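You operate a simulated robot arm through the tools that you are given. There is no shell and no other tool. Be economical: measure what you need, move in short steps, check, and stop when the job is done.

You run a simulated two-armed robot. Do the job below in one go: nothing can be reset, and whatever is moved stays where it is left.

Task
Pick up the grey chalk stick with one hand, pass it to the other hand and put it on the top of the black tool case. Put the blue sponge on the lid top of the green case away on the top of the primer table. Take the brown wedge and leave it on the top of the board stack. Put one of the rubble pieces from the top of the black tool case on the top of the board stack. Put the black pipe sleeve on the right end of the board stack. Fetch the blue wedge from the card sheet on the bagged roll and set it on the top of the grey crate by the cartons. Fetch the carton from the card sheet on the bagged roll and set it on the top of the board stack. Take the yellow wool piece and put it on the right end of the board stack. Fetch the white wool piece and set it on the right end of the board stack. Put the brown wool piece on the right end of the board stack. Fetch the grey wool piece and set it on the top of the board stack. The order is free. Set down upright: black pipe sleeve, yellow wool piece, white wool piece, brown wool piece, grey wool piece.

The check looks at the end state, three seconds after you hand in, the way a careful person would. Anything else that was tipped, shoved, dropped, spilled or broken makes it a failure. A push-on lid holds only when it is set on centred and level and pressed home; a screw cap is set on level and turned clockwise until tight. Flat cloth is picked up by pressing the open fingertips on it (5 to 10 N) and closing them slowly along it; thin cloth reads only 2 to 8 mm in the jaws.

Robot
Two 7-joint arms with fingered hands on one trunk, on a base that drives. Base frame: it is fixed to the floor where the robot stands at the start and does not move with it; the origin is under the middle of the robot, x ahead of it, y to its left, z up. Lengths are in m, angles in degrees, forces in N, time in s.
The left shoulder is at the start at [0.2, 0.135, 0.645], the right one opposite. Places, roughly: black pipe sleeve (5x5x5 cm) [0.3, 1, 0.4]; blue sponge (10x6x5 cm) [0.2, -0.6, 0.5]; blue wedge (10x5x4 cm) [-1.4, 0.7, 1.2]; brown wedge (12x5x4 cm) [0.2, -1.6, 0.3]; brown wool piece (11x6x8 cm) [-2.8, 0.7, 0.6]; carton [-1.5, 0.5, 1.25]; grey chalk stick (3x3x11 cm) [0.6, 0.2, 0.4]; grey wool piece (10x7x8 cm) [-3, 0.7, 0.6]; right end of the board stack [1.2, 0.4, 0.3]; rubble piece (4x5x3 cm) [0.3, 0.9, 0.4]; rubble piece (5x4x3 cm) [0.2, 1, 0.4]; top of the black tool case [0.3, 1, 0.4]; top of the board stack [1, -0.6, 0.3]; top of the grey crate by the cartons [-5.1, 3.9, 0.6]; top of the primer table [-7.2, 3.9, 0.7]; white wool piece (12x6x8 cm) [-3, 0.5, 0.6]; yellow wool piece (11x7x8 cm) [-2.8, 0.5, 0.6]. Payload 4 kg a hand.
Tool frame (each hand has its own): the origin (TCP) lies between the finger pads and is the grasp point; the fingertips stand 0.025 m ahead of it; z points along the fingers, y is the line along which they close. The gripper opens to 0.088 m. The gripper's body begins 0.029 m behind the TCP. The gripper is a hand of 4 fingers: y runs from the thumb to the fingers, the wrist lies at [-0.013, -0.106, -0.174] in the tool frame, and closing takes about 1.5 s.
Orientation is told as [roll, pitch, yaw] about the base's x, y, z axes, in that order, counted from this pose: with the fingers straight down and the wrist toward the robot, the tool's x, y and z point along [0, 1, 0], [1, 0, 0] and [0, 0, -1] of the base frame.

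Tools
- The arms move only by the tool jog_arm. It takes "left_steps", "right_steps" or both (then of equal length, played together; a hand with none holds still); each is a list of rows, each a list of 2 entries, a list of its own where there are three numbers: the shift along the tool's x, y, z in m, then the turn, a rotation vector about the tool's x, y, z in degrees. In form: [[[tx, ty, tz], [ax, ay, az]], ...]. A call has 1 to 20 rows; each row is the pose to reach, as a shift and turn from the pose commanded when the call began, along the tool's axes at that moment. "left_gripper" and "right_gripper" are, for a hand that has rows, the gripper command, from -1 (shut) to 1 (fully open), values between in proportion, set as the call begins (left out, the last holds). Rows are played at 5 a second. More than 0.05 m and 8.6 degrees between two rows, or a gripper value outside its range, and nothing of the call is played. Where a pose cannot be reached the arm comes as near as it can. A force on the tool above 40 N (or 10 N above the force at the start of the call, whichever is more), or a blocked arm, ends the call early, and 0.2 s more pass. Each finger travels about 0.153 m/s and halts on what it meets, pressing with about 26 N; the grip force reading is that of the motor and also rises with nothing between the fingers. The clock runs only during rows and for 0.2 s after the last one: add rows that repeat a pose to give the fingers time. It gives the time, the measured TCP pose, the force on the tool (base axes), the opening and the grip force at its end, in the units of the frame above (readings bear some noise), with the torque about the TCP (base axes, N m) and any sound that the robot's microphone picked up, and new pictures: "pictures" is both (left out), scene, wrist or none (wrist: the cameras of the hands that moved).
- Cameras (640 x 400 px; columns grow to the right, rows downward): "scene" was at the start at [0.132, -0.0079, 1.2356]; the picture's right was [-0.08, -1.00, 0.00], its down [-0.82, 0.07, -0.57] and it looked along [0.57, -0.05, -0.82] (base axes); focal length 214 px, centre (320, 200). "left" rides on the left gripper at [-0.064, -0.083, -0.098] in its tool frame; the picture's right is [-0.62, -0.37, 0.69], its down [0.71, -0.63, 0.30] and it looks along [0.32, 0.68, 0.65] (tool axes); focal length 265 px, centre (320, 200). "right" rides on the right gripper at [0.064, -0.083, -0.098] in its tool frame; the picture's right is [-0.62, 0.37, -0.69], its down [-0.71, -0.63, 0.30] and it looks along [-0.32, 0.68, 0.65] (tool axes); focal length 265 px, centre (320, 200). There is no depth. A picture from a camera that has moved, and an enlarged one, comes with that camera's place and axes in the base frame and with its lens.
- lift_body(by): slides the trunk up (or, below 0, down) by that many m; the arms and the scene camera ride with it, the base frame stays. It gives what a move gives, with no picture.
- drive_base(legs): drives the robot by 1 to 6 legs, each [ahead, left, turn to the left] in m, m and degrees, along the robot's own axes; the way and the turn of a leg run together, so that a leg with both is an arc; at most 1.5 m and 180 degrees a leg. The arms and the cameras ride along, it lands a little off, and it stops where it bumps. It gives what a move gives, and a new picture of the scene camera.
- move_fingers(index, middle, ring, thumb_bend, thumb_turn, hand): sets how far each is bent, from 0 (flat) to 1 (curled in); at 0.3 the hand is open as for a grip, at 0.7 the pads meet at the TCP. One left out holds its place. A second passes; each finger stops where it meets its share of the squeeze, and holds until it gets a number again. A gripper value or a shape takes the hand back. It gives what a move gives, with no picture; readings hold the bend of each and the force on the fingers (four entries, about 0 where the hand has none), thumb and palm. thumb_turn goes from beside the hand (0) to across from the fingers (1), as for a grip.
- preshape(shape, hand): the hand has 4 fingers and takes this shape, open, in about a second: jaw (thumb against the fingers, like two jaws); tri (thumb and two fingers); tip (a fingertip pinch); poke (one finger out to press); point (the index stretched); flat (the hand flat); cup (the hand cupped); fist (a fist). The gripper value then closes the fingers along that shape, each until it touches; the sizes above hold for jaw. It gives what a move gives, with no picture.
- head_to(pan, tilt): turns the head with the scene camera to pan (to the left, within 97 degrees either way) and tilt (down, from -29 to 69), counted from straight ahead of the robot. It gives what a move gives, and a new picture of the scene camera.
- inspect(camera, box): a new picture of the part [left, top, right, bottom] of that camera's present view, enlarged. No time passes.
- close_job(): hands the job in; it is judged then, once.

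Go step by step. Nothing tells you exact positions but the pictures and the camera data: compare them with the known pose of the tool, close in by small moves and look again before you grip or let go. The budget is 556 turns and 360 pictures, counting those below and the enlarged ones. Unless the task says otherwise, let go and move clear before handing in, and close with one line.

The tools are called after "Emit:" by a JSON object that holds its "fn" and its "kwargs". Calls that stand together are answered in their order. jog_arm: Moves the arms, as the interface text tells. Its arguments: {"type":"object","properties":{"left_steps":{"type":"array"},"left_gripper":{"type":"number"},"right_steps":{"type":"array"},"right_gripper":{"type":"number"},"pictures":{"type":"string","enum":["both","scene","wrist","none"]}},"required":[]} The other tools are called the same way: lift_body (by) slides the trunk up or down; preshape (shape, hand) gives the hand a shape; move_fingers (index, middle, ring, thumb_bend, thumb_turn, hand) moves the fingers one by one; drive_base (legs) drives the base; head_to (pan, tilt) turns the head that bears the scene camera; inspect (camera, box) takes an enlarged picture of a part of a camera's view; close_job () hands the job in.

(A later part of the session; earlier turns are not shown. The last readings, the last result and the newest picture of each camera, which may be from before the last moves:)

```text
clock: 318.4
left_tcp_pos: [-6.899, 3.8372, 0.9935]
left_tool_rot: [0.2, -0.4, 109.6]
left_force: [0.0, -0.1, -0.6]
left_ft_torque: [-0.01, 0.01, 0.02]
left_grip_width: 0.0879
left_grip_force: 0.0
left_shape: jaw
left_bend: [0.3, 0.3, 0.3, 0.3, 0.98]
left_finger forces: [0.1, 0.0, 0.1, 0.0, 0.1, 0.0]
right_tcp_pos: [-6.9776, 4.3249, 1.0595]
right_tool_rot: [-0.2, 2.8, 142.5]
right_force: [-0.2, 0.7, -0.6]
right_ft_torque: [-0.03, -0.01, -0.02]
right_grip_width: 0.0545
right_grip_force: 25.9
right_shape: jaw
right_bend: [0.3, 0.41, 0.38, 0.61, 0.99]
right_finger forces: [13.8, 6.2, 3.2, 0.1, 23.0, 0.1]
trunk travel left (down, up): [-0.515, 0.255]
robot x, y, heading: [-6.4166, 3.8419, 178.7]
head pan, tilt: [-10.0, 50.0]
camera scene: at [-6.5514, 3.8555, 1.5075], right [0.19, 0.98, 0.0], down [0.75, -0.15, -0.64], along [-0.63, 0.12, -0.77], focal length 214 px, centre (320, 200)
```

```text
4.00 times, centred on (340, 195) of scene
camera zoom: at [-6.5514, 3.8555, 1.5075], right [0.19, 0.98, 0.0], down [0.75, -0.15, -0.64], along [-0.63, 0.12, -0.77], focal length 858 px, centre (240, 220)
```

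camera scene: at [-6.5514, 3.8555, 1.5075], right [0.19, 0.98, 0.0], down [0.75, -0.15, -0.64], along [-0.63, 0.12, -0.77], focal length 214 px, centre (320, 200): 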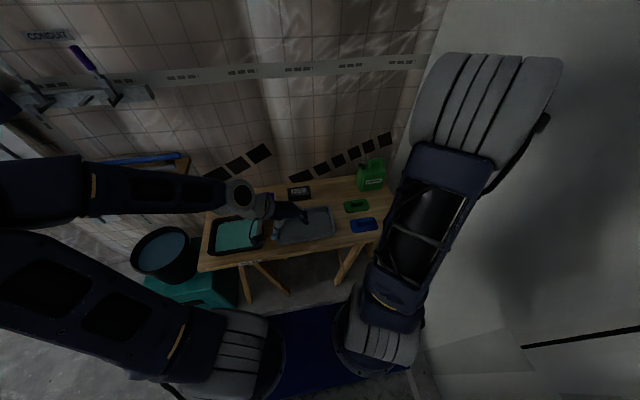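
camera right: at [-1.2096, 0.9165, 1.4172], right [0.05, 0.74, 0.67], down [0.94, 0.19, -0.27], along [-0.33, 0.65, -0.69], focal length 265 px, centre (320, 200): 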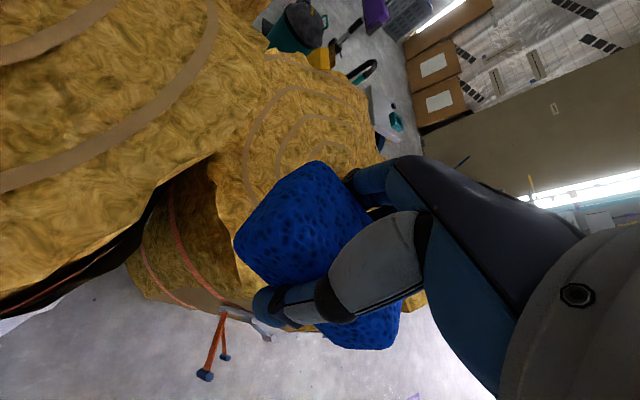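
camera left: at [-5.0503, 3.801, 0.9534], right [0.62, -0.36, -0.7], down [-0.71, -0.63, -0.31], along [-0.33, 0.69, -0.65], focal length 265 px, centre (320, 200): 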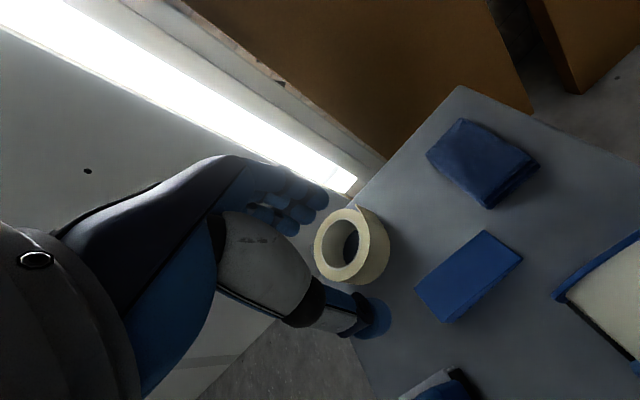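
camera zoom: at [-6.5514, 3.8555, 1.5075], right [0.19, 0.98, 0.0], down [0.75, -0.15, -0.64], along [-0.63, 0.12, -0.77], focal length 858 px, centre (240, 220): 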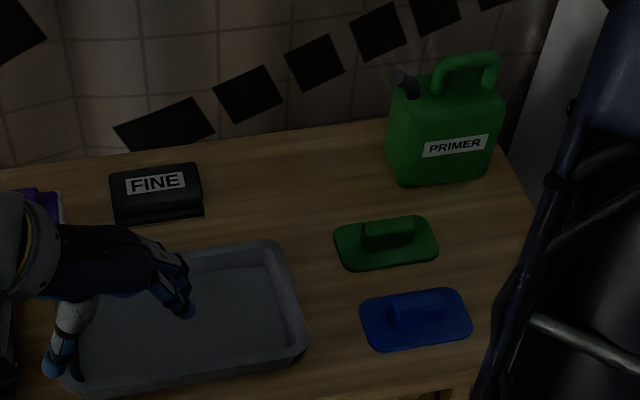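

I pull the left hand away and bring the sponge above the free patch, high over the can.

Emit:
{"fn": "jog_arm", "kwargs": {"left_steps": [[[-0.018, -0.038, 0], [0, 0, 0]], [[-0.036, -0.076, 0], [0, 0, 0]], [[-0.055, -0.115, 0], [0, 0, 0]], [[-0.073, -0.153, 0], [0, 0, 0]], [[-0.073, -0.153, 0], [0, 0, 0]], [[-0.073, -0.153, 0], [0, 0, 0]], [[-0.073, -0.153, 0], [0, 0, 0]], [[-0.073, -0.153, 0], [0, 0, 0]], [[-0.073, -0.153, 0], [0, 0, 0]], [[-0.073, -0.153, 0], [0, 0, 0]]], "right_steps": [[[0.04, 0.005, 0], [-0.3, 0, -4]], [[0.08, 0.01, 0], [-0.6, 0, -8]], [[0.12, 0.015, 0], [-0.9, 0, -12]], [[0.16, 0.02, 0], [-1.2, 0, -16]], [[0.2, 0.026, 0], [-1.5, 0, -20]], [[0.24, 0.031, 0], [-1.8, 0, -24]], [[0.28, 0.036, 0], [-2.1, 0, -28]], [[0.32, 0.041, 0], [-2.4, 0, -32]], [[0.36, 0.046, 0], [-2.8, 0, -36]], [[0.382, 0.049, 0], [-2.8, 0, -37.5]]], "pictures": "both"}}

Emit:
{"fn": "inspect", "kwargs": {"camera": "scene", "box": [270, 145, 410, 245]}}

```text
clock: 320.6
left_tcp_pos: [-6.8282, 3.6826, 1.0295]
left_tool_rot: [0.1, -0.4, 109.5]
left_force: [0.1, 0.0, 0.4]
left_ft_torque: [-0.02, 0.03, 0.02]
left_grip_width: 0.0879
left_grip_force: 0.1
left_shape: jaw
left_bend: [0.3, 0.3, 0.3, 0.3, 0.98]
left_finger forces: [0.0, 0.0, 0.0, 0.0, 0.1, 0.1]
left hand out of reach, approached as far as the arm can: row 1, 2, 3, 4, 5, 6, 7, 8, 9, 10
right_tcp_pos: [-7.2502, 4.0521, 1.0563]
right_tool_rot: [0.8, -0.3, -180.1]
right_force: [-0.8, 0.6, -0.7]
right_ft_torque: [-0.03, 0.01, 0.01]
right_grip_width: 0.0547
right_grip_force: 26.4
right_shape: jaw
right_bend: [0.3, 0.41, 0.38, 0.61, 0.99]
right_finger forces: [13.5, 6.2, 3.3, 0.0, 22.8, 0.1]
trunk travel left (down, up): [-0.515, 0.255]
robot x, y, heading: [-6.419, 3.8389, 178.7]
head pan, tilt: [-10.0, 50.0]
camera scene: at [-6.5512, 3.8556, 1.5075], right [0.19, 0.98, 0.0], down [0.75, -0.15, -0.64], along [-0.63, 0.12, -0.77], focal length 214 px, centre (320, 200)
camera right: at [-7.1663, 3.9898, 1.1572], right [-0.37, 0.63, 0.69], down [0.63, 0.71, -0.32], along [-0.69, 0.31, -0.66], focal length 265 px, centre (320, 200)
camera left: at [-6.7393, 3.6252, 1.1286], right [0.7, -0.14, -0.7], down [-0.46, -0.83, -0.31], along [-0.54, 0.54, -0.65], focal length 265 px, centre (320, 200)
```

scene: 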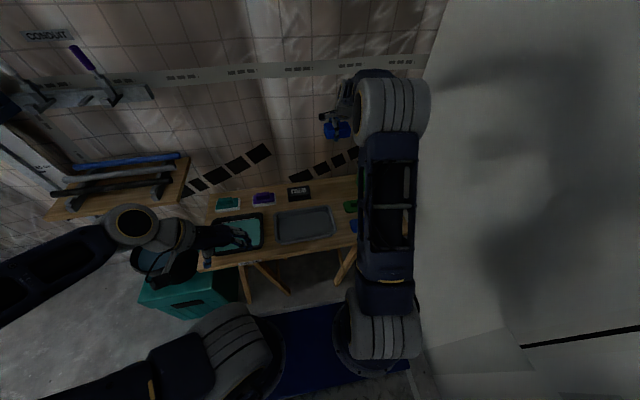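
right: 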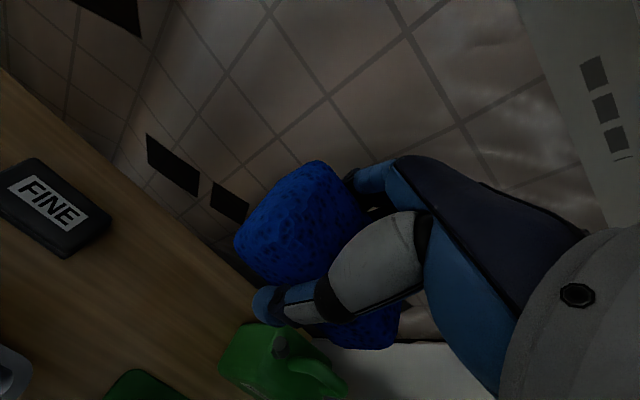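
left: 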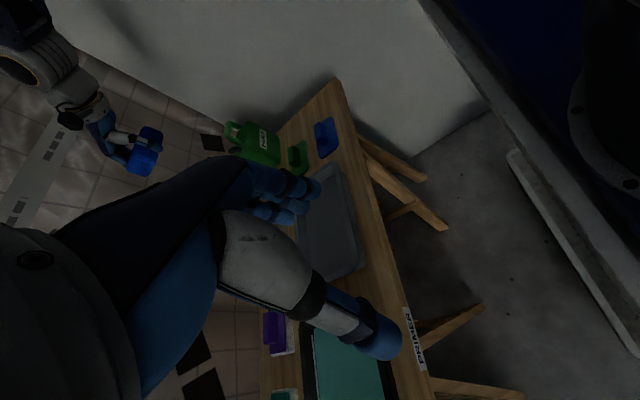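

```text
4.00 times, centred on (340, 195) of scene
camera zoom: at [-6.5512, 3.8556, 1.5075], right [0.19, 0.98, 0.0], down [0.75, -0.15, -0.64], along [-0.63, 0.12, -0.77], focal length 858 px, centre (240, 220)
```

zoom: 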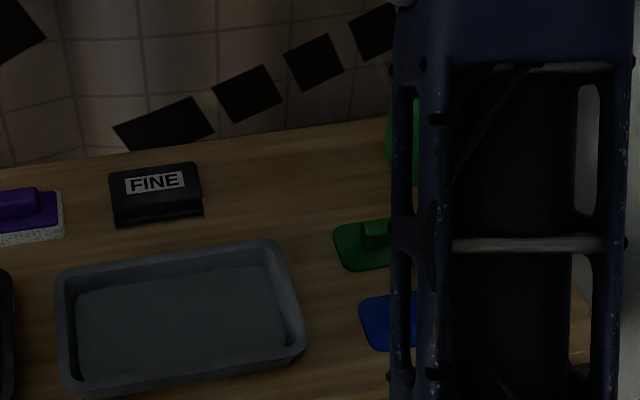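

Emit:
{"fn": "jog_arm", "kwargs": {"right_steps": [[[0, 0, 0.04], [0, 0, 0]], [[0, 0, 0.08], [0, 0, 0]], [[0, 0, 0.12], [0, 0, 0]], [[0, 0, 0.16], [0, 0, 0]], [[0, 0, 0.2], [0, 0, 0]], [[0, 0, 0.23], [0, 0, 0]], [[0, 0, 0.23], [0, 0, 0]]], "pictures": "wrist"}}

```text
clock: 322.1
left_tcp_pos: [-6.8273, 3.6825, 1.0299]
left_tool_rot: [0.1, -0.4, 109.5]
left_force: [-0.4, 0.7, -0.1]
left_ft_torque: [-0.02, 0.03, 0.02]
left_grip_width: 0.0878
left_grip_force: 0.1
left_shape: jaw
left_bend: [0.3, 0.3, 0.3, 0.3, 0.98]
left_finger forces: [0.1, 0.0, 0.1, 0.1, 0.0, 0.0]
right_tcp_pos: [-7.2507, 4.0476, 0.8262]
right_tool_rot: [0.8, -0.3, -180.0]
right_force: [-0.7, -0.5, -0.5]
right_ft_torque: [0.01, -0.02, -0.01]
right_grip_width: 0.0548
right_grip_force: 25.7
right_shape: jaw
right_bend: [0.3, 0.41, 0.38, 0.61, 0.99]
right_finger forces: [13.4, 6.1, 3.2, 0.0, 23.0, 0.1]
trunk travel left (down, up): [-0.515, 0.255]
robot x, y, heading: [-6.4132, 3.8424, 178.8]
head pan, tilt: [-10.0, 50.0]
camera right: at [-7.1667, 3.9857, 0.9264], right [-0.36, 0.63, 0.69], down [0.63, 0.71, -0.32], along [-0.69, 0.32, -0.65], focal length 265 px, centre (320, 200)
```

right: 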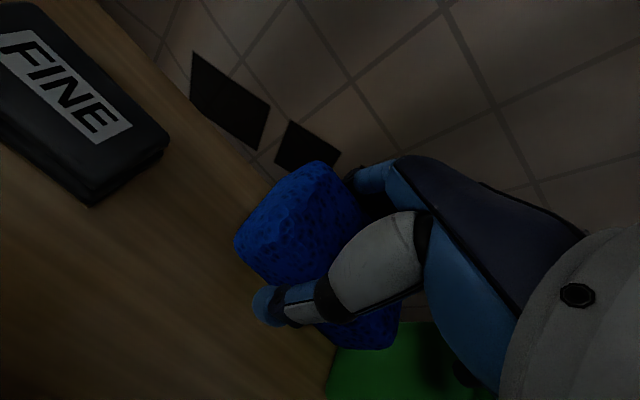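

Emit:
{"fn": "jog_arm", "kwargs": {"right_steps": [[[0, 0, 0.02], [0, 0, 0]], [[0, 0, 0.04], [0, 0, 0]], [[0, 0, 0.05], [0, 0, 0]], [[0, 0, 0.058], [0, 0, 0]], [[0, 0, 0.066], [0, 0, 0]], [[0, 0, 0.074], [0, 0, 0]]], "pictures": "wrist"}}

```text
clock: 323.6
left_tcp_pos: [-6.8288, 3.6829, 1.0307]
left_tool_rot: [0.2, -0.4, 109.4]
left_force: [0.7, 0.4, -0.3]
left_ft_torque: [0.01, -0.03, 0.0]
left_grip_width: 0.0878
left_grip_force: 0.0
left_shape: jaw
left_bend: [0.3, 0.3, 0.3, 0.3, 0.98]
left_finger forces: [0.1, 0.0, 0.0, 0.0, 0.0, 0.0]
right_tcp_pos: [-7.2515, 4.0467, 0.7518]
right_tool_rot: [0.8, -0.3, -180.0]
right_force: [-0.2, 0.3, 0.2]
right_ft_torque: [0.03, 0.02, -0.02]
right_grip_width: 0.0545
right_grip_force: 25.8
right_shape: jaw
right_bend: [0.3, 0.41, 0.38, 0.61, 0.99]
right_finger forces: [13.4, 6.3, 3.2, 0.0, 23.0, 0.0]
trunk travel left (down, up): [-0.515, 0.255]
robot x, y, heading: [-6.4189, 3.8413, 179.0]
head pan, tilt: [-10.0, 50.0]
camera right: at [-7.1676, 3.9854, 0.8519], right [-0.36, 0.63, 0.69], down [0.63, 0.71, -0.32], along [-0.69, 0.32, -0.65], focal length 265 px, centre (320, 200)
```

right: 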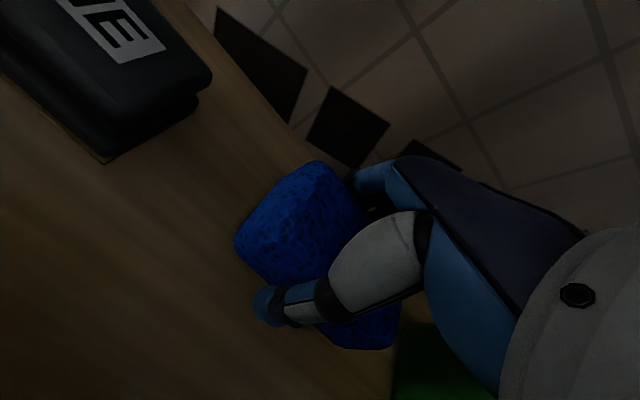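

Emit:
{"fn": "jog_arm", "kwargs": {"right_steps": [[[0, 0, 0.008], [0, 0, 0]], [[0, 0, 0.016], [0, 0, 0]], [[0, 0, 0.024], [0, 0, 0]], [[0, 0, 0.032], [0, 0, 0]], [[0, 0, 0.04], [0, 0, 0]]], "pictures": "none"}}

```text
clock: 324.7
left_tcp_pos: [-6.827, 3.6822, 1.0303]
left_tool_rot: [0.2, -0.6, 109.5]
left_force: [-0.3, 0.3, 0.3]
left_ft_torque: [-0.02, 0.01, -0.01]
left_grip_width: 0.0879
left_grip_force: 0.0
left_shape: jaw
left_bend: [0.3, 0.3, 0.3, 0.3, 0.98]
left_finger forces: [0.0, 0.0, 0.0, 0.0, 0.1, 0.0]
right_tcp_pos: [-7.2586, 4.0482, 0.7262]
right_tool_rot: [0.7, -1.5, 179.9]
right_force: [3.2, 0.0, 15.3]
right_ft_torque: [-0.07, -0.69, -0.01]
right_grip_width: 0.0514
right_grip_force: 26.3
right_shape: jaw
right_bend: [0.74, 0.43, 0.41, 0.61, 0.99]
right_finger forces: [12.3, 4.6, 3.8, 0.1, 36.2, 0.0]
trunk travel left (down, up): [-0.515, 0.255]
robot x, y, heading: [-6.4122, 3.8365, 178.6]
head pan, tilt: [-10.0, 50.0]
stopped in row 5 (right hand): the force on the tool passed its limit (the readings are from after the stop); the commanded pose is now the measured one
```

Contact. I ease up, open, and rise.

Emit:
{"fn": "jog_arm", "kwargs": {"right_steps": [[[0, 0, -0.005], [0, 0, 0]], [[0, 0, -0.005], [0, 0, 0]], [[0, 0, -0.005], [0, 0, 0]], [[0, 0, -0.005], [0, 0, 0]], [[0, 0, -0.005], [0, 0, 0]]], "right_gripper": 0.6, "pictures": "wrist"}}

Emit:
{"fn": "jog_arm", "kwargs": {"right_steps": [[[0, 0, -0.02], [0, 0, 0]], [[0, 0, -0.06], [0, 0, 0]], [[0, 0, -0.1], [0, 0, 0]], [[0, 0, -0.15], [0, 0, 0]], [[0, 0, -0.2], [0, 0, 0]], [[0, 0, -0.25], [0, 0, 0]], [[0, 0, -0.3], [0, 0, 0]]], "right_gripper": 0.75, "pictures": "wrist"}}

```text
clock: 325.9
left_tcp_pos: [-6.8285, 3.6819, 1.0292]
left_tool_rot: [0.2, -0.4, 109.4]
left_force: [-0.3, 0.3, 0.2]
left_ft_torque: [0.0, -0.01, -0.01]
left_grip_width: 0.0881
left_grip_force: 0.1
left_shape: jaw
left_bend: [0.3, 0.3, 0.3, 0.3, 0.98]
left_finger forces: [0.0, 0.0, 0.0, 0.1, 0.0, 0.1]
right_tcp_pos: [-7.2563, 4.0481, 0.7281]
right_tool_rot: [0.7, -1.3, 179.9]
right_force: [0.8, 0.3, 0.4]
right_ft_torque: [-0.03, -0.04, 0.0]
right_grip_width: 0.0701
right_grip_force: 0.0
right_shape: jaw
right_bend: [0.27, 0.34, 0.32, 0.49, 0.99]
right_finger forces: [0.0, 0.0, 0.0, 0.0, 0.0, 0.0]
trunk travel left (down, up): [-0.515, 0.255]
robot x, y, heading: [-6.4207, 3.8404, 178.7]
head pan, tilt: [-10.0, 50.0]
camera right: at [-7.1715, 3.9859, 0.8269], right [-0.35, 0.63, 0.69], down [0.62, 0.71, -0.33], along [-0.7, 0.32, -0.64], focal length 265 px, centre (320, 200)
```

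right: 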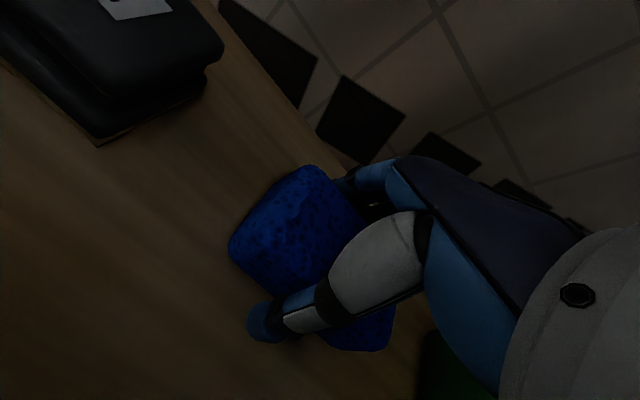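

```text
clock: 327.5
left_tcp_pos: [-6.8285, 3.683, 1.0302]
left_tool_rot: [0.3, -0.4, 109.5]
left_force: [-0.1, 0.2, -0.8]
left_ft_torque: [-0.01, 0.01, -0.02]
left_grip_width: 0.0877
left_grip_force: 0.1
left_shape: jaw
left_bend: [0.3, 0.3, 0.3, 0.3, 0.98]
left_finger forces: [0.0, 0.0, 0.0, 0.0, 0.0, 0.1]
right_tcp_pos: [-7.2528, 4.0513, 1.0295]
right_tool_rot: [0.9, -1.1, 179.9]
right_force: [-1.0, 0.1, -0.6]
right_ft_torque: [0.0, -0.03, -0.04]
right_grip_width: 0.077
right_grip_force: 0.0
right_shape: jaw
right_bend: [0.28, 0.32, 0.3, 0.39, 0.98]
right_finger forces: [0.1, 0.0, 0.0, 0.1, 0.0, 0.0]
trunk travel left (down, up): [-0.515, 0.255]
robot x, y, heading: [-6.4188, 3.8454, 179.0]
head pan, tilt: [-10.0, 50.0]
camera right: at [-7.1677, 3.9889, 1.1282], right [-0.35, 0.63, 0.69], down [0.62, 0.71, -0.33], along [-0.7, 0.32, -0.64], focal length 265 px, centre (320, 200)
```

right: 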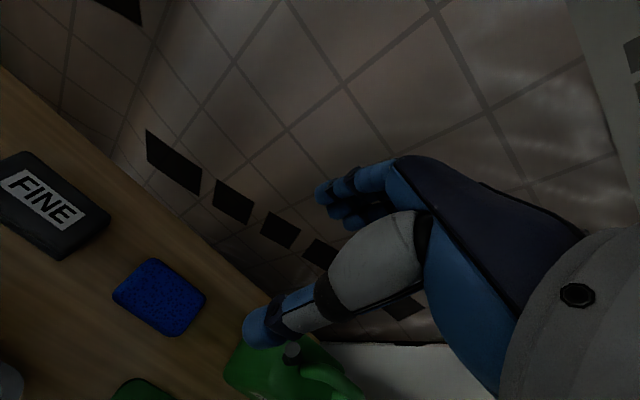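

Sponge sits well on the table. I back off and go looking for the wool pieces near (−2.9, 0.6).

Emit:
{"fn": "drive_base", "kwargs": {"legs": [[-0.5, 0, 0], [0, 1.5, 0]]}}

Emit:
{"fn": "head_to", "kwargs": {"pan": 97, "tilt": 15}}

```text
clock: 337.3
left_tcp_pos: [-6.3515, 2.1932, 1.0298]
left_tool_rot: [0.2, -0.3, 110.1]
left_force: [0.2, -0.7, -0.7]
left_ft_torque: [0.01, -0.02, 0.0]
left_grip_width: 0.088
left_grip_force: 0.0
left_shape: jaw
left_bend: [0.3, 0.3, 0.3, 0.3, 0.98]
left_finger forces: [0.0, 0.0, 0.0, 0.1, 0.0, 0.0]
right_tcp_pos: [-6.7803, 2.5589, 1.0295]
right_tool_rot: [0.7, -1.1, -179.6]
right_force: [0.3, -0.7, 0.6]
right_ft_torque: [-0.01, 0.01, 0.03]
right_grip_width: 0.077
right_grip_force: 0.1
right_shape: jaw
right_bend: [0.28, 0.32, 0.3, 0.39, 0.98]
right_finger forces: [0.0, 0.1, 0.1, 0.0, 0.0, 0.1]
trunk travel left (down, up): [-0.515, 0.255]
robot x, y, heading: [-5.9422, 2.3538, 179.4]
head pan, tilt: [-10.0, 50.0]
camera scene: at [-6.0769, 2.3681, 1.5075], right [0.19, 0.98, 0.0], down [0.75, -0.14, -0.64], along [-0.63, 0.12, -0.77], focal length 214 px, centre (320, 200)
```

scene: 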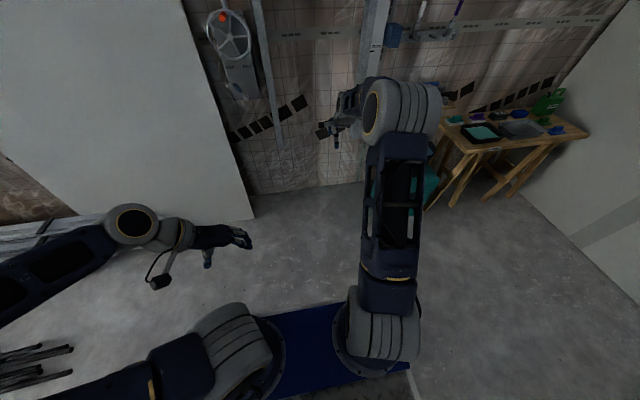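

```text
clock: 339.2
left_tcp_pos: [-6.3524, 2.1936, 1.0309]
left_tool_rot: [0.3, -0.4, 110.0]
left_force: [0.1, 0.2, -0.5]
left_ft_torque: [0.0, 0.03, 0.01]
left_grip_width: 0.088
left_grip_force: 0.1
left_shape: jaw
left_bend: [0.3, 0.3, 0.3, 0.3, 0.98]
left_finger forces: [0.1, 0.0, 0.0, 0.0, 0.0, 0.0]
right_tcp_pos: [-6.7796, 2.5571, 1.0295]
right_tool_rot: [0.6, -1.2, -179.6]
right_force: [-0.2, 0.2, -0.1]
right_ft_torque: [0.0, -0.04, 0.0]
right_grip_width: 0.0769
right_grip_force: 0.0
right_shape: jaw
right_bend: [0.28, 0.32, 0.3, 0.39, 0.98]
right_finger forces: [0.0, 0.1, 0.0, 0.0, 0.0, 0.1]
trunk travel left (down, up): [-0.515, 0.255]
robot x, y, heading: [-5.9381, 2.3571, 179.2]
head pan, tilt: [97.0, 15.0]
camera scene: at [-5.9911, 2.2609, 1.5612], right [-0.99, -0.11, 0.0], down [-0.03, 0.26, -0.97], along [0.1, -0.96, -0.26], focal length 214 px, centre (320, 200)
```

scene: 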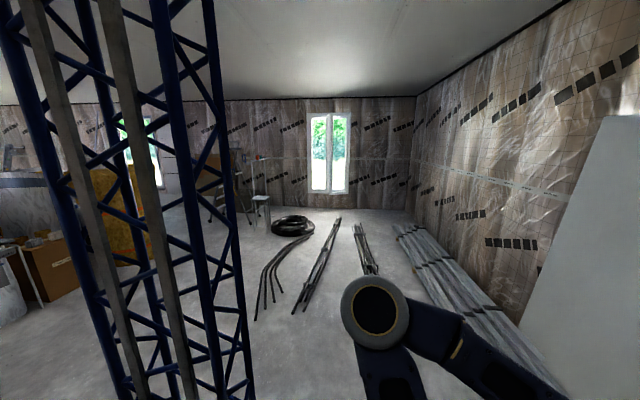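

Emit:
{"fn": "drive_base", "kwargs": {"legs": [[0, 0, -178], [0.8, 0, 0]]}}

Emit:
{"fn": "head_to", "kwargs": {"pan": -30, "tilt": 20}}

```text
clock: 350.8
left_tcp_pos: [-4.7363, 2.5679, 1.0312]
left_tool_rot: [0.2, -0.5, -66.9]
left_force: [-1.0, 0.3, 0.0]
left_ft_torque: [0.0, -0.02, 0.01]
left_grip_width: 0.0878
left_grip_force: 0.0
left_shape: jaw
left_bend: [0.3, 0.3, 0.3, 0.3, 0.98]
left_finger forces: [0.0, 0.0, 0.0, 0.0, 0.1, 0.1]
right_tcp_pos: [-4.29, 2.226, 1.0296]
right_tool_rot: [0.7, -1.2, 3.5]
right_force: [-0.4, 0.5, 0.6]
right_ft_torque: [-0.03, 0.0, -0.01]
right_grip_width: 0.0767
right_grip_force: 0.1
right_shape: jaw
right_bend: [0.28, 0.32, 0.3, 0.39, 0.98]
right_finger forces: [0.1, 0.0, 0.1, 0.0, 0.0, 0.0]
trunk travel left (down, up): [-0.515, 0.255]
robot x, y, heading: [-5.1351, 2.3833, 2.4]
head pan, tilt: [97.0, 15.0]
camera scene: at [-5.0918, 2.4768, 1.5612], right [0.99, 0.16, 0.0], down [0.04, -0.26, -0.97], along [-0.16, 0.95, -0.26], focal length 214 px, centre (320, 200)
```

scene: 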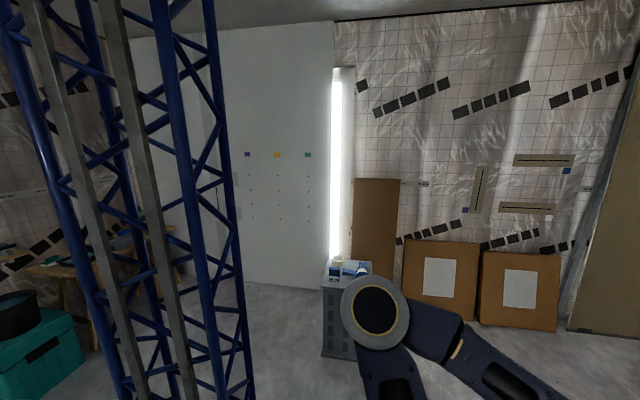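

```text
clock: 352.8
left_tcp_pos: [-4.7371, 2.5685, 1.0293]
left_tool_rot: [0.2, -0.4, -66.9]
left_force: [-0.6, 0.5, 0.0]
left_ft_torque: [0.03, 0.01, -0.01]
left_grip_width: 0.0881
left_grip_force: 0.0
left_shape: jaw
left_bend: [0.3, 0.3, 0.3, 0.3, 0.98]
left_finger forces: [0.0, 0.0, 0.1, 0.1, 0.1, 0.0]
right_tcp_pos: [-4.289, 2.2261, 1.0303]
right_tool_rot: [0.7, -1.2, 3.5]
right_force: [-0.8, 0.5, -0.8]
right_ft_torque: [0.01, 0.01, 0.02]
right_grip_width: 0.0769
right_grip_force: 0.0
right_shape: jaw
right_bend: [0.28, 0.32, 0.3, 0.39, 0.98]
right_finger forces: [0.1, 0.1, 0.0, 0.0, 0.0, 0.0]
trunk travel left (down, up): [-0.515, 0.255]
robot x, y, heading: [-5.1376, 2.3865, 2.2]
head pan, tilt: [-30.0, 20.0]
camera scene: at [-4.9942, 2.3414, 1.5531], right [-0.46, -0.89, 0.0], down [-0.3, 0.16, -0.94], along [0.83, -0.44, -0.34], focal length 214 px, centre (320, 200)
```

scene: 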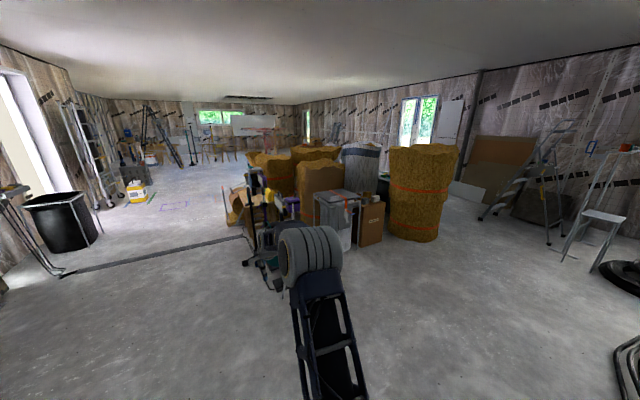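

Emit:
{"fn": "inspect", "kwargs": {"camera": "scene", "box": [220, 130, 480, 290]}}

```text
2.46 times, centred on (350, 210) of scene
camera zoom: at [-4.9942, 2.3414, 1.5531], right [-0.46, -0.89, 0.0], down [-0.3, 0.16, -0.94], along [0.83, -0.44, -0.34], focal length 528 px, centre (246, 175)
```

zoom: 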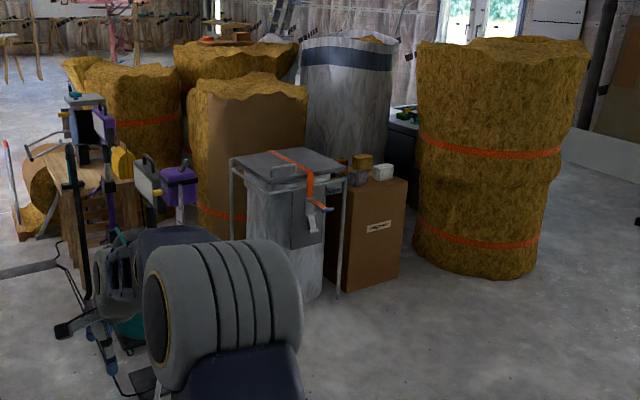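

The wool pieces are on a brown box at ≈(−2.9, 0.55), between a waste-bag stand and a bale. I pull the right hand in and approach from the −x side.

Emit:
{"fn": "jog_arm", "kwargs": {"right_steps": [[[0, -0.04, 0], [0, 0, 0]], [[0, -0.08, 0], [0, 0, 0]], [[0, -0.12, 0], [0, 0, 0]], [[0, -0.16, 0], [0, 0, 0]], [[0, -0.2, 0], [0, 0, 0]], [[0, -0.25, 0], [0, 0, 0]]], "pictures": "none"}}

Emit:
{"fn": "drive_base", "kwargs": {"legs": [[0, 0, -2.2], [0.82, 0, 0], [0, -1.5, 0], [0, -0.33, 0]]}}

Emit:
{"fn": "head_to", "kwargs": {"pan": 0, "tilt": 35}}

```text
clock: 354.2
left_tcp_pos: [-4.7365, 2.568, 1.0302]
left_tool_rot: [0.1, -0.5, -66.9]
left_force: [0.3, -0.3, 0.0]
left_ft_torque: [0.05, 0.01, -0.03]
left_grip_width: 0.088
left_grip_force: 0.1
left_shape: jaw
left_bend: [0.3, 0.3, 0.3, 0.3, 0.98]
left_finger forces: [0.1, 0.0, 0.0, 0.0, 0.0, 0.1]
right_tcp_pos: [-4.5388, 2.2106, 1.0252]
right_tool_rot: [0.8, -1.2, 3.7]
right_force: [-1.3, -2.8, 0.0]
right_ft_torque: [0.17, -0.04, 0.05]
right_grip_width: 0.0768
right_grip_force: 0.1
right_shape: jaw
right_bend: [0.28, 0.32, 0.3, 0.39, 0.98]
right_finger forces: [0.0, 0.0, 0.0, 0.1, 0.1, 0.0]
trunk travel left (down, up): [-0.515, 0.255]
robot x, y, heading: [-5.14, 2.3854, 2.1]
head pan, tilt: [-30.0, 20.0]
```

```text
clock: 367.7
left_tcp_pos: [-3.9019, 0.7371, 1.0304]
left_tool_rot: [0.2, -0.4, -68.0]
left_force: [-0.6, -0.4, -0.2]
left_ft_torque: [-0.03, 0.0, -0.01]
left_grip_width: 0.0882
left_grip_force: 0.1
left_shape: jaw
left_bend: [0.3, 0.3, 0.3, 0.3, 0.98]
left_finger forces: [0.0, 0.0, 0.0, 0.0, 0.0, 0.0]
right_tcp_pos: [-3.7111, 0.3751, 1.025]
right_tool_rot: [0.7, -1.1, 2.4]
right_force: [0.6, -0.5, 1.1]
right_ft_torque: [0.0, 0.01, -0.03]
right_grip_width: 0.0768
right_grip_force: 0.0
right_shape: jaw
right_bend: [0.28, 0.32, 0.3, 0.39, 0.98]
right_finger forces: [0.0, 0.0, 0.0, 0.1, 0.0, 0.0]
trunk travel left (down, up): [-0.515, 0.255]
robot x, y, heading: [-4.3053, 0.5596, 1.4]
head pan, tilt: [-30.0, 20.0]
camera scene: at [-4.1639, 0.5158, 1.5531], right [-0.48, -0.88, 0.0], down [-0.3, 0.16, -0.94], along [0.82, -0.45, -0.34], focal length 214 px, centre (320, 200)
```

scene: 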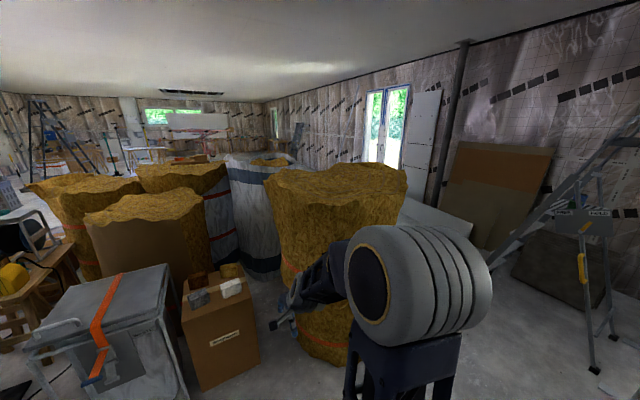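

```text
clock: 368.7
left_tcp_pos: [-3.9019, 0.7368, 1.0298]
left_tool_rot: [0.2, -0.4, -68.1]
left_force: [0.1, 0.2, -0.1]
left_ft_torque: [0.01, 0.01, 0.02]
left_grip_width: 0.0881
left_grip_force: 0.1
left_shape: jaw
left_bend: [0.3, 0.3, 0.3, 0.3, 0.98]
left_finger forces: [0.1, 0.0, 0.0, 0.0, 0.0, 0.1]
right_tcp_pos: [-3.7105, 0.375, 1.0251]
right_tool_rot: [0.8, -1.3, 2.3]
right_force: [0.4, 0.0, -0.1]
right_ft_torque: [0.01, 0.02, -0.01]
right_grip_width: 0.0768
right_grip_force: 0.0
right_shape: jaw
right_bend: [0.28, 0.32, 0.3, 0.39, 0.98]
right_finger forces: [0.0, 0.1, 0.0, 0.0, 0.0, 0.1]
trunk travel left (down, up): [-0.515, 0.255]
robot x, y, heading: [-4.3081, 0.5631, 0.9]
head pan, tilt: [0.0, 35.0]
camera scene: at [-4.1575, 0.5625, 1.5292], right [0.02, -1.0, 0.0], down [-0.57, -0.01, -0.82], along [0.82, 0.02, -0.57], focal length 214 px, centre (320, 200)
```

scene: 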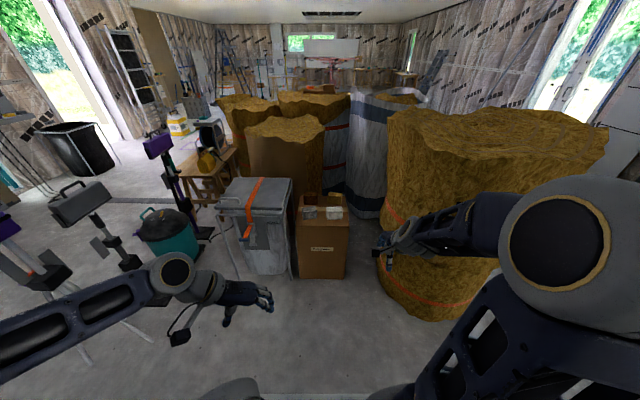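

Emit:
{"fn": "inspect", "kwargs": {"camera": "scene", "box": [270, 160, 390, 290]}}

```text
3.08 times, centred on (330, 225) of scene
camera zoom: at [-4.1575, 0.5625, 1.5292], right [0.02, -1.0, 0.0], down [-0.57, -0.01, -0.82], along [0.82, 0.02, -0.57], focal length 660 px, centre (289, 123)
```

zoom: 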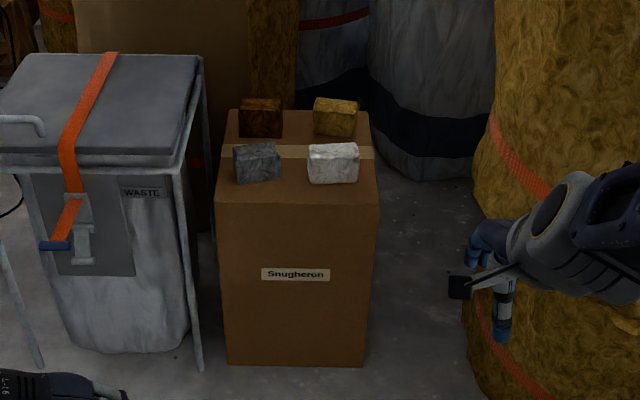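

White ≈(−2.985, 0.49), grey ≈(−2.985, 0.665), yellow ≈(−2.79, 0.48), brown ≈(−2.80, 0.667), long sides along y. I drive in 0.68.

Emit:
{"fn": "drive_base", "kwargs": {"legs": [[0, 0, -0.9], [0.68, 0, 0]]}}

Emit:
{"fn": "head_to", "kwargs": {"pan": 0, "tilt": 55}}

```text
clock: 372.7
left_tcp_pos: [-3.2229, 0.735, 1.0292]
left_tool_rot: [0.2, -0.4, -68.9]
left_force: [-0.4, -0.9, 1.1]
left_ft_torque: [0.02, -0.03, 0.0]
left_grip_width: 0.0879
left_grip_force: 0.1
left_shape: jaw
left_bend: [0.3, 0.3, 0.3, 0.3, 0.98]
left_finger forces: [0.0, 0.0, 0.0, 0.0, 0.0, 0.1]
right_tcp_pos: [-3.036, 0.3709, 1.0258]
right_tool_rot: [0.7, -1.2, 1.5]
right_force: [-0.4, 0.9, 0.0]
right_ft_torque: [-0.02, 0.02, 0.0]
right_grip_width: 0.0768
right_grip_force: 0.1
right_shape: jaw
right_bend: [0.28, 0.32, 0.3, 0.39, 0.98]
right_finger forces: [0.0, 0.0, 0.0, 0.0, 0.0, 0.1]
trunk travel left (down, up): [-0.515, 0.255]
robot x, y, heading: [-3.6281, 0.5628, 0.3]
head pan, tilt: [0.0, 35.0]
camera scene: at [-3.4814, 0.5645, 1.5292], right [0.01, -1.0, 0.0], down [-0.57, 0.0, -0.82], along [0.82, 0.01, -0.57], focal length 214 px, centre (320, 200)
```

scene: 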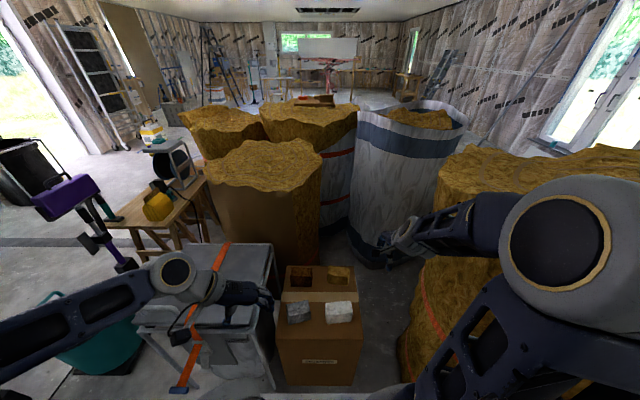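

```text
clock: 373.6
left_tcp_pos: [-3.2226, 0.7357, 1.0289]
left_tool_rot: [0.2, -0.3, -68.9]
left_force: [0.0, -0.9, -1.0]
left_ft_torque: [-0.01, 0.03, 0.0]
left_grip_width: 0.088
left_grip_force: 0.1
left_shape: jaw
left_bend: [0.3, 0.3, 0.3, 0.3, 0.98]
left_finger forces: [0.0, 0.1, 0.0, 0.1, 0.1, 0.0]
right_tcp_pos: [-3.0373, 0.3698, 1.0265]
right_tool_rot: [0.7, -1.2, 1.5]
right_force: [0.0, 1.0, -0.4]
right_ft_torque: [-0.02, 0.01, -0.04]
right_grip_width: 0.0769
right_grip_force: 0.0
right_shape: jaw
right_bend: [0.28, 0.32, 0.3, 0.39, 0.98]
right_finger forces: [0.0, 0.1, 0.0, 0.0, 0.0, 0.0]
trunk travel left (down, up): [-0.515, 0.255]
robot x, y, heading: [-3.6273, 0.568, 0.3]
head pan, tilt: [0.0, 55.0]
camera scene: at [-3.4974, 0.5644, 1.501], right [0.01, -1.0, 0.0], down [-0.82, -0.01, -0.57], along [0.57, 0.0, -0.82], focal length 214 px, centre (320, 200)
```

scene: 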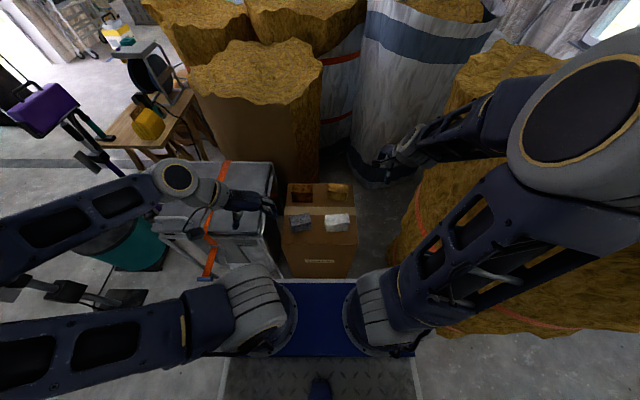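

Emit:
{"fn": "inspect", "kwargs": {"camera": "scene", "box": [260, 170, 380, 250]}}

Emit:
{"fn": "inspect", "kwargs": {"camera": "right", "box": [0, 0, 640, 400]}}

```text
5.00 times, centred on (320, 210) of scene
camera zoom: at [-3.4974, 0.5644, 1.501], right [0.01, -1.0, 0.0], down [-0.82, -0.01, -0.57], along [0.57, 0.0, -0.82], focal length 1072 px, centre (320, 150)
```

zoom: 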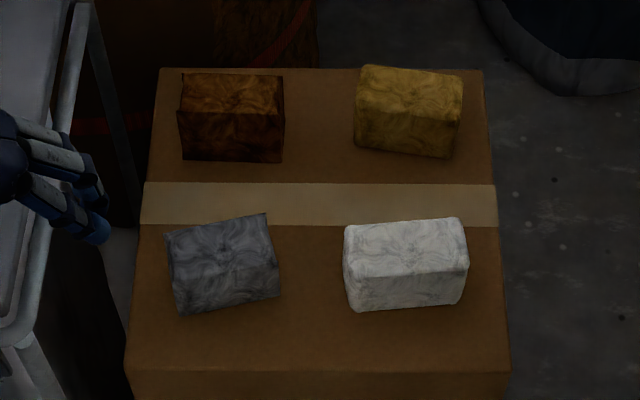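

```text
1.00 times, centred on (320, 200) of right
camera zoom: at [-3.1248, 0.4315, 1.1243], right [0.37, -0.62, 0.69], down [-0.6, -0.73, -0.33], along [0.71, -0.3, -0.64], focal length 265 px, centre (320, 200)
```

zoom: 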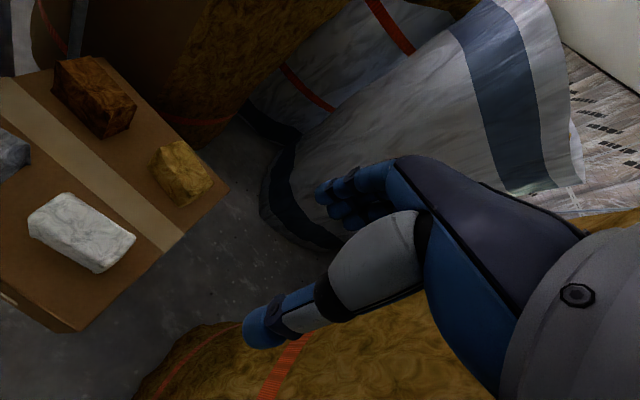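

I shift the robot 0.1 m left and raise the trunk 0.2 m so the right elbow stays clear of the bale, then move the right hand over the white wool.

Emit:
{"fn": "lift_body", "kwargs": {"by": 0.2}}

Emit:
{"fn": "drive_base", "kwargs": {"legs": [[0, 0.1, 0]]}}

```text
clock: 375.7
left_tcp_pos: [-3.2232, 0.7356, 1.2294]
left_tool_rot: [0.2, -0.5, -68.9]
left_force: [-0.5, 0.2, -0.2]
left_ft_torque: [-0.01, -0.01, 0.03]
left_grip_width: 0.0878
left_grip_force: 0.0
left_shape: jaw
left_bend: [0.3, 0.3, 0.3, 0.3, 0.98]
left_finger forces: [0.0, 0.0, 0.1, 0.0, 0.0, 0.0]
right_tcp_pos: [-3.038, 0.3702, 1.2268]
right_tool_rot: [0.8, -1.3, 1.5]
right_force: [0.1, 0.1, 0.0]
right_ft_torque: [-0.03, 0.0, 0.0]
right_grip_width: 0.0769
right_grip_force: 0.0
right_shape: jaw
right_bend: [0.28, 0.32, 0.3, 0.39, 0.98]
right_finger forces: [0.1, 0.0, 0.0, 0.1, 0.0, 0.0]
trunk travel left (down, up): [-0.715, 0.055]
robot x, y, heading: [-3.6276, 0.5635, 0.4]
head pan, tilt: [0.0, 55.0]
```

```text
clock: 376.9
left_tcp_pos: [-3.2242, 0.8377, 1.2292]
left_tool_rot: [0.2, -0.4, -68.8]
left_force: [-0.8, -0.3, 0.3]
left_ft_torque: [-0.01, -0.04, -0.01]
left_grip_width: 0.0878
left_grip_force: 0.0
left_shape: jaw
left_bend: [0.3, 0.3, 0.3, 0.3, 0.98]
left_finger forces: [0.0, 0.0, 0.1, 0.1, 0.1, 0.0]
right_tcp_pos: [-3.0368, 0.4714, 1.226]
right_tool_rot: [0.7, -1.1, 1.5]
right_force: [0.4, 0.7, 0.3]
right_ft_torque: [0.01, 0.0, 0.01]
right_grip_width: 0.0767
right_grip_force: 0.1
right_shape: jaw
right_bend: [0.28, 0.32, 0.3, 0.39, 0.98]
right_finger forces: [0.0, 0.0, 0.0, 0.0, 0.1, 0.1]
trunk travel left (down, up): [-0.715, 0.055]
robot x, y, heading: [-3.6288, 0.6683, 0.4]
head pan, tilt: [0.0, 55.0]
camera scene: at [-3.4981, 0.6664, 1.701], right [0.01, -1.0, 0.0], down [-0.82, -0.01, -0.57], along [0.57, 0.0, -0.82], focal length 214 px, centre (320, 200)
```

scene: 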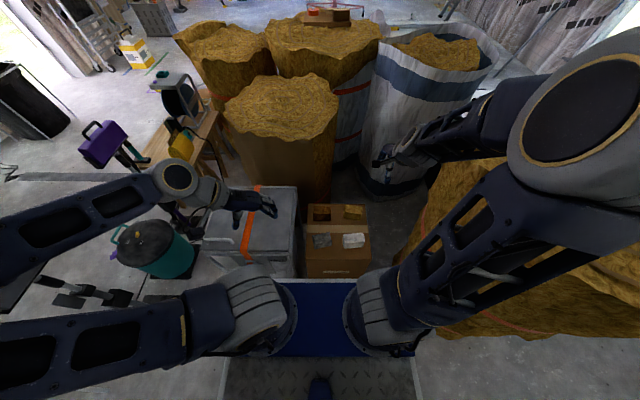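

Emit:
{"fn": "jog_arm", "kwargs": {"right_steps": [[[0.005, 0.005, 0.045], [0.3, -0.2, -1]], [[0.01, 0.01, 0.09], [0.6, -0.4, -2]], [[0.02, 0.02, 0.135], [1, -0.7, -3]], [[0.03, 0.028, 0.18], [1.2, -0.7, -3]], [[0.03, 0.028, 0.225], [1.2, -0.7, -3]], [[0.03, 0.028, 0.27], [1.2, -0.7, -3]], [[0.03, 0.028, 0.315], [1.2, -0.7, -3]], [[0.03, 0.028, 0.36], [1.2, -0.7, -3]], [[0.03, 0.028, 0.4], [1.2, -0.7, -3]], [[0.03, 0.028, 0.4], [1.2, -0.7, -3]]], "right_gripper": 1, "pictures": "both"}}

```text
clock: 379.1
left_tcp_pos: [-3.2229, 0.8364, 1.2304]
left_tool_rot: [0.2, -0.5, -68.9]
left_force: [-0.9, -0.4, 0.6]
left_ft_torque: [0.0, 0.01, -0.02]
left_grip_width: 0.088
left_grip_force: 0.1
left_shape: jaw
left_bend: [0.3, 0.3, 0.3, 0.3, 0.98]
left_finger forces: [0.0, 0.1, 0.1, 0.1, 0.1, 0.1]
right_tcp_pos: [-3.0025, 0.5097, 0.8253]
right_tool_rot: [0.0, -0.1, 4.6]
right_force: [-0.5, 0.2, -0.9]
right_ft_torque: [0.02, -0.02, -0.03]
right_grip_width: 0.0877
right_grip_force: 0.0
right_shape: jaw
right_bend: [0.3, 0.3, 0.3, 0.3, 0.98]
right_finger forces: [0.0, 0.0, 0.0, 0.0, 0.0, 0.0]
trunk travel left (down, up): [-0.715, 0.055]
robot x, y, heading: [-3.629, 0.6671, 0.1]
head pan, tilt: [0.0, 55.0]
camera scene: at [-3.4981, 0.6666, 1.701], right [0.01, -1.0, 0.0], down [-0.82, -0.01, -0.57], along [0.57, 0.0, -0.82], focal length 214 px, centre (320, 200)
camera right: at [-3.0904, 0.5683, 0.9256], right [0.42, -0.59, 0.69], down [-0.57, -0.76, -0.3], along [0.71, -0.27, -0.65], focal length 265 px, centre (320, 200)
```

scene: 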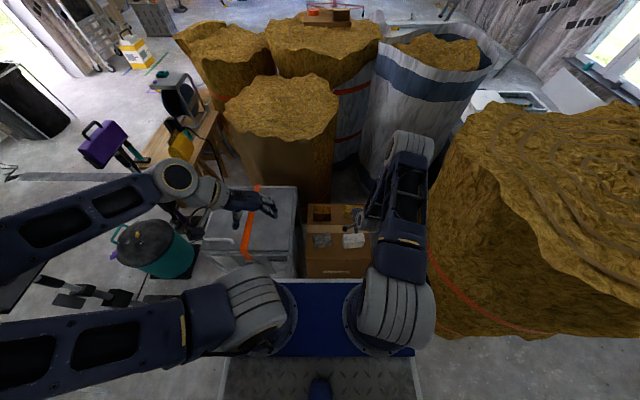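
right: 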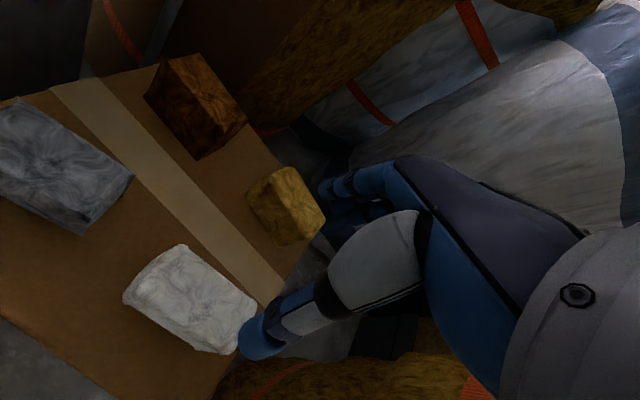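

Emit:
{"fn": "jog_arm", "kwargs": {"right_steps": [[[0.005, -0.007, 0.04], [0, 0, -1]], [[0.01, -0.013, 0.08], [0, 0, -1]], [[0.01, -0.013, 0.12], [0, 0, -1]], [[0.01, -0.013, 0.15], [0, 0, -1]], [[0.01, -0.013, 0.15], [0, 0, -1]]], "pictures": "wrist"}}

```text
clock: 380.3
left_tcp_pos: [-3.223, 0.8377, 1.2296]
left_tool_rot: [0.1, -0.5, -68.9]
left_force: [-0.2, -0.3, 0.0]
left_ft_torque: [-0.01, 0.0, -0.01]
left_grip_width: 0.0878
left_grip_force: 0.1
left_shape: jaw
left_bend: [0.3, 0.3, 0.3, 0.3, 0.98]
left_finger forces: [0.0, 0.1, 0.0, 0.1, 0.1, 0.0]
right_tcp_pos: [-3.0159, 0.5181, 0.6758]
right_tool_rot: [0.0, 0.0, 5.6]
right_force: [-0.2, -0.7, -0.5]
right_ft_torque: [-0.02, -0.02, 0.02]
right_grip_width: 0.0877
right_grip_force: 0.0
right_shape: jaw
right_bend: [0.3, 0.3, 0.3, 0.3, 0.98]
right_finger forces: [0.0, 0.0, 0.1, 0.0, 0.0, 0.0]
trunk travel left (down, up): [-0.715, 0.055]
robot x, y, heading: [-3.6305, 0.6704, 0.6]
head pan, tilt: [0.0, 55.0]
camera right: at [-3.1057, 0.5744, 0.7752], right [0.43, -0.58, 0.69], down [-0.56, -0.77, -0.3], along [0.71, -0.26, -0.65], focal length 265 px, centre (320, 200)
```

right: 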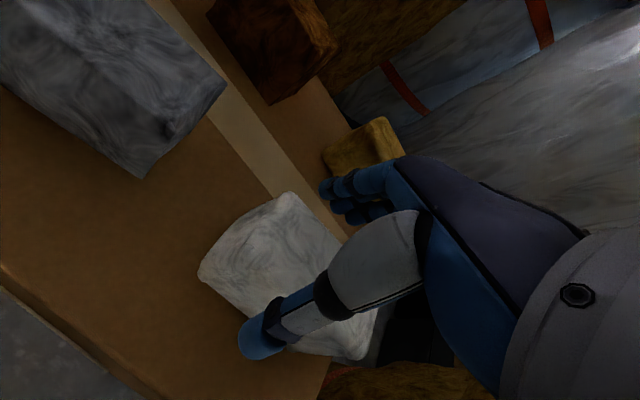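

Emit:
{"fn": "jog_arm", "kwargs": {"right_steps": [[[0, -0.01, 0], [0, 0, 0]], [[0, -0.01, 0.012], [0, 0, 0]], [[0, -0.01, 0.022], [0, 0, 0]], [[0, -0.01, 0.03], [0, 0, 0]], [[0, -0.01, 0.03], [0, 0, 0]]], "pictures": "wrist"}}

```text
clock: 381.5
left_tcp_pos: [-3.2236, 0.8374, 1.2296]
left_tool_rot: [0.2, -0.3, -68.9]
left_force: [0.2, -0.5, -0.1]
left_ft_torque: [-0.02, -0.01, 0.01]
left_grip_width: 0.0879
left_grip_force: 0.0
left_shape: jaw
left_bend: [0.3, 0.3, 0.3, 0.3, 0.98]
left_finger forces: [0.1, 0.0, 0.1, 0.0, 0.0, 0.0]
right_tcp_pos: [-3.0257, 0.5175, 0.6471]
right_tool_rot: [0.0, 0.0, 5.6]
right_force: [0.7, 0.2, -0.3]
right_ft_torque: [-0.02, 0.0, -0.01]
right_grip_width: 0.0876
right_grip_force: 0.1
right_shape: jaw
right_bend: [0.3, 0.3, 0.3, 0.3, 0.98]
right_finger forces: [0.3, 0.0, 0.0, 0.1, 0.0, 0.0]
trunk travel left (down, up): [-0.715, 0.055]
robot x, y, heading: [-3.6293, 0.6627, 0.5]
head pan, tilt: [0.0, 55.0]
camera right: at [-3.1157, 0.5736, 0.7464], right [0.43, -0.58, 0.69], down [-0.56, -0.77, -0.3], along [0.71, -0.26, -0.65], focal length 265 px, centre (320, 200)
```

right: 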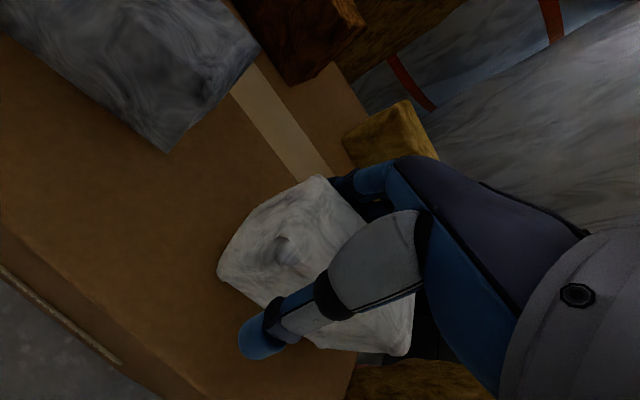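

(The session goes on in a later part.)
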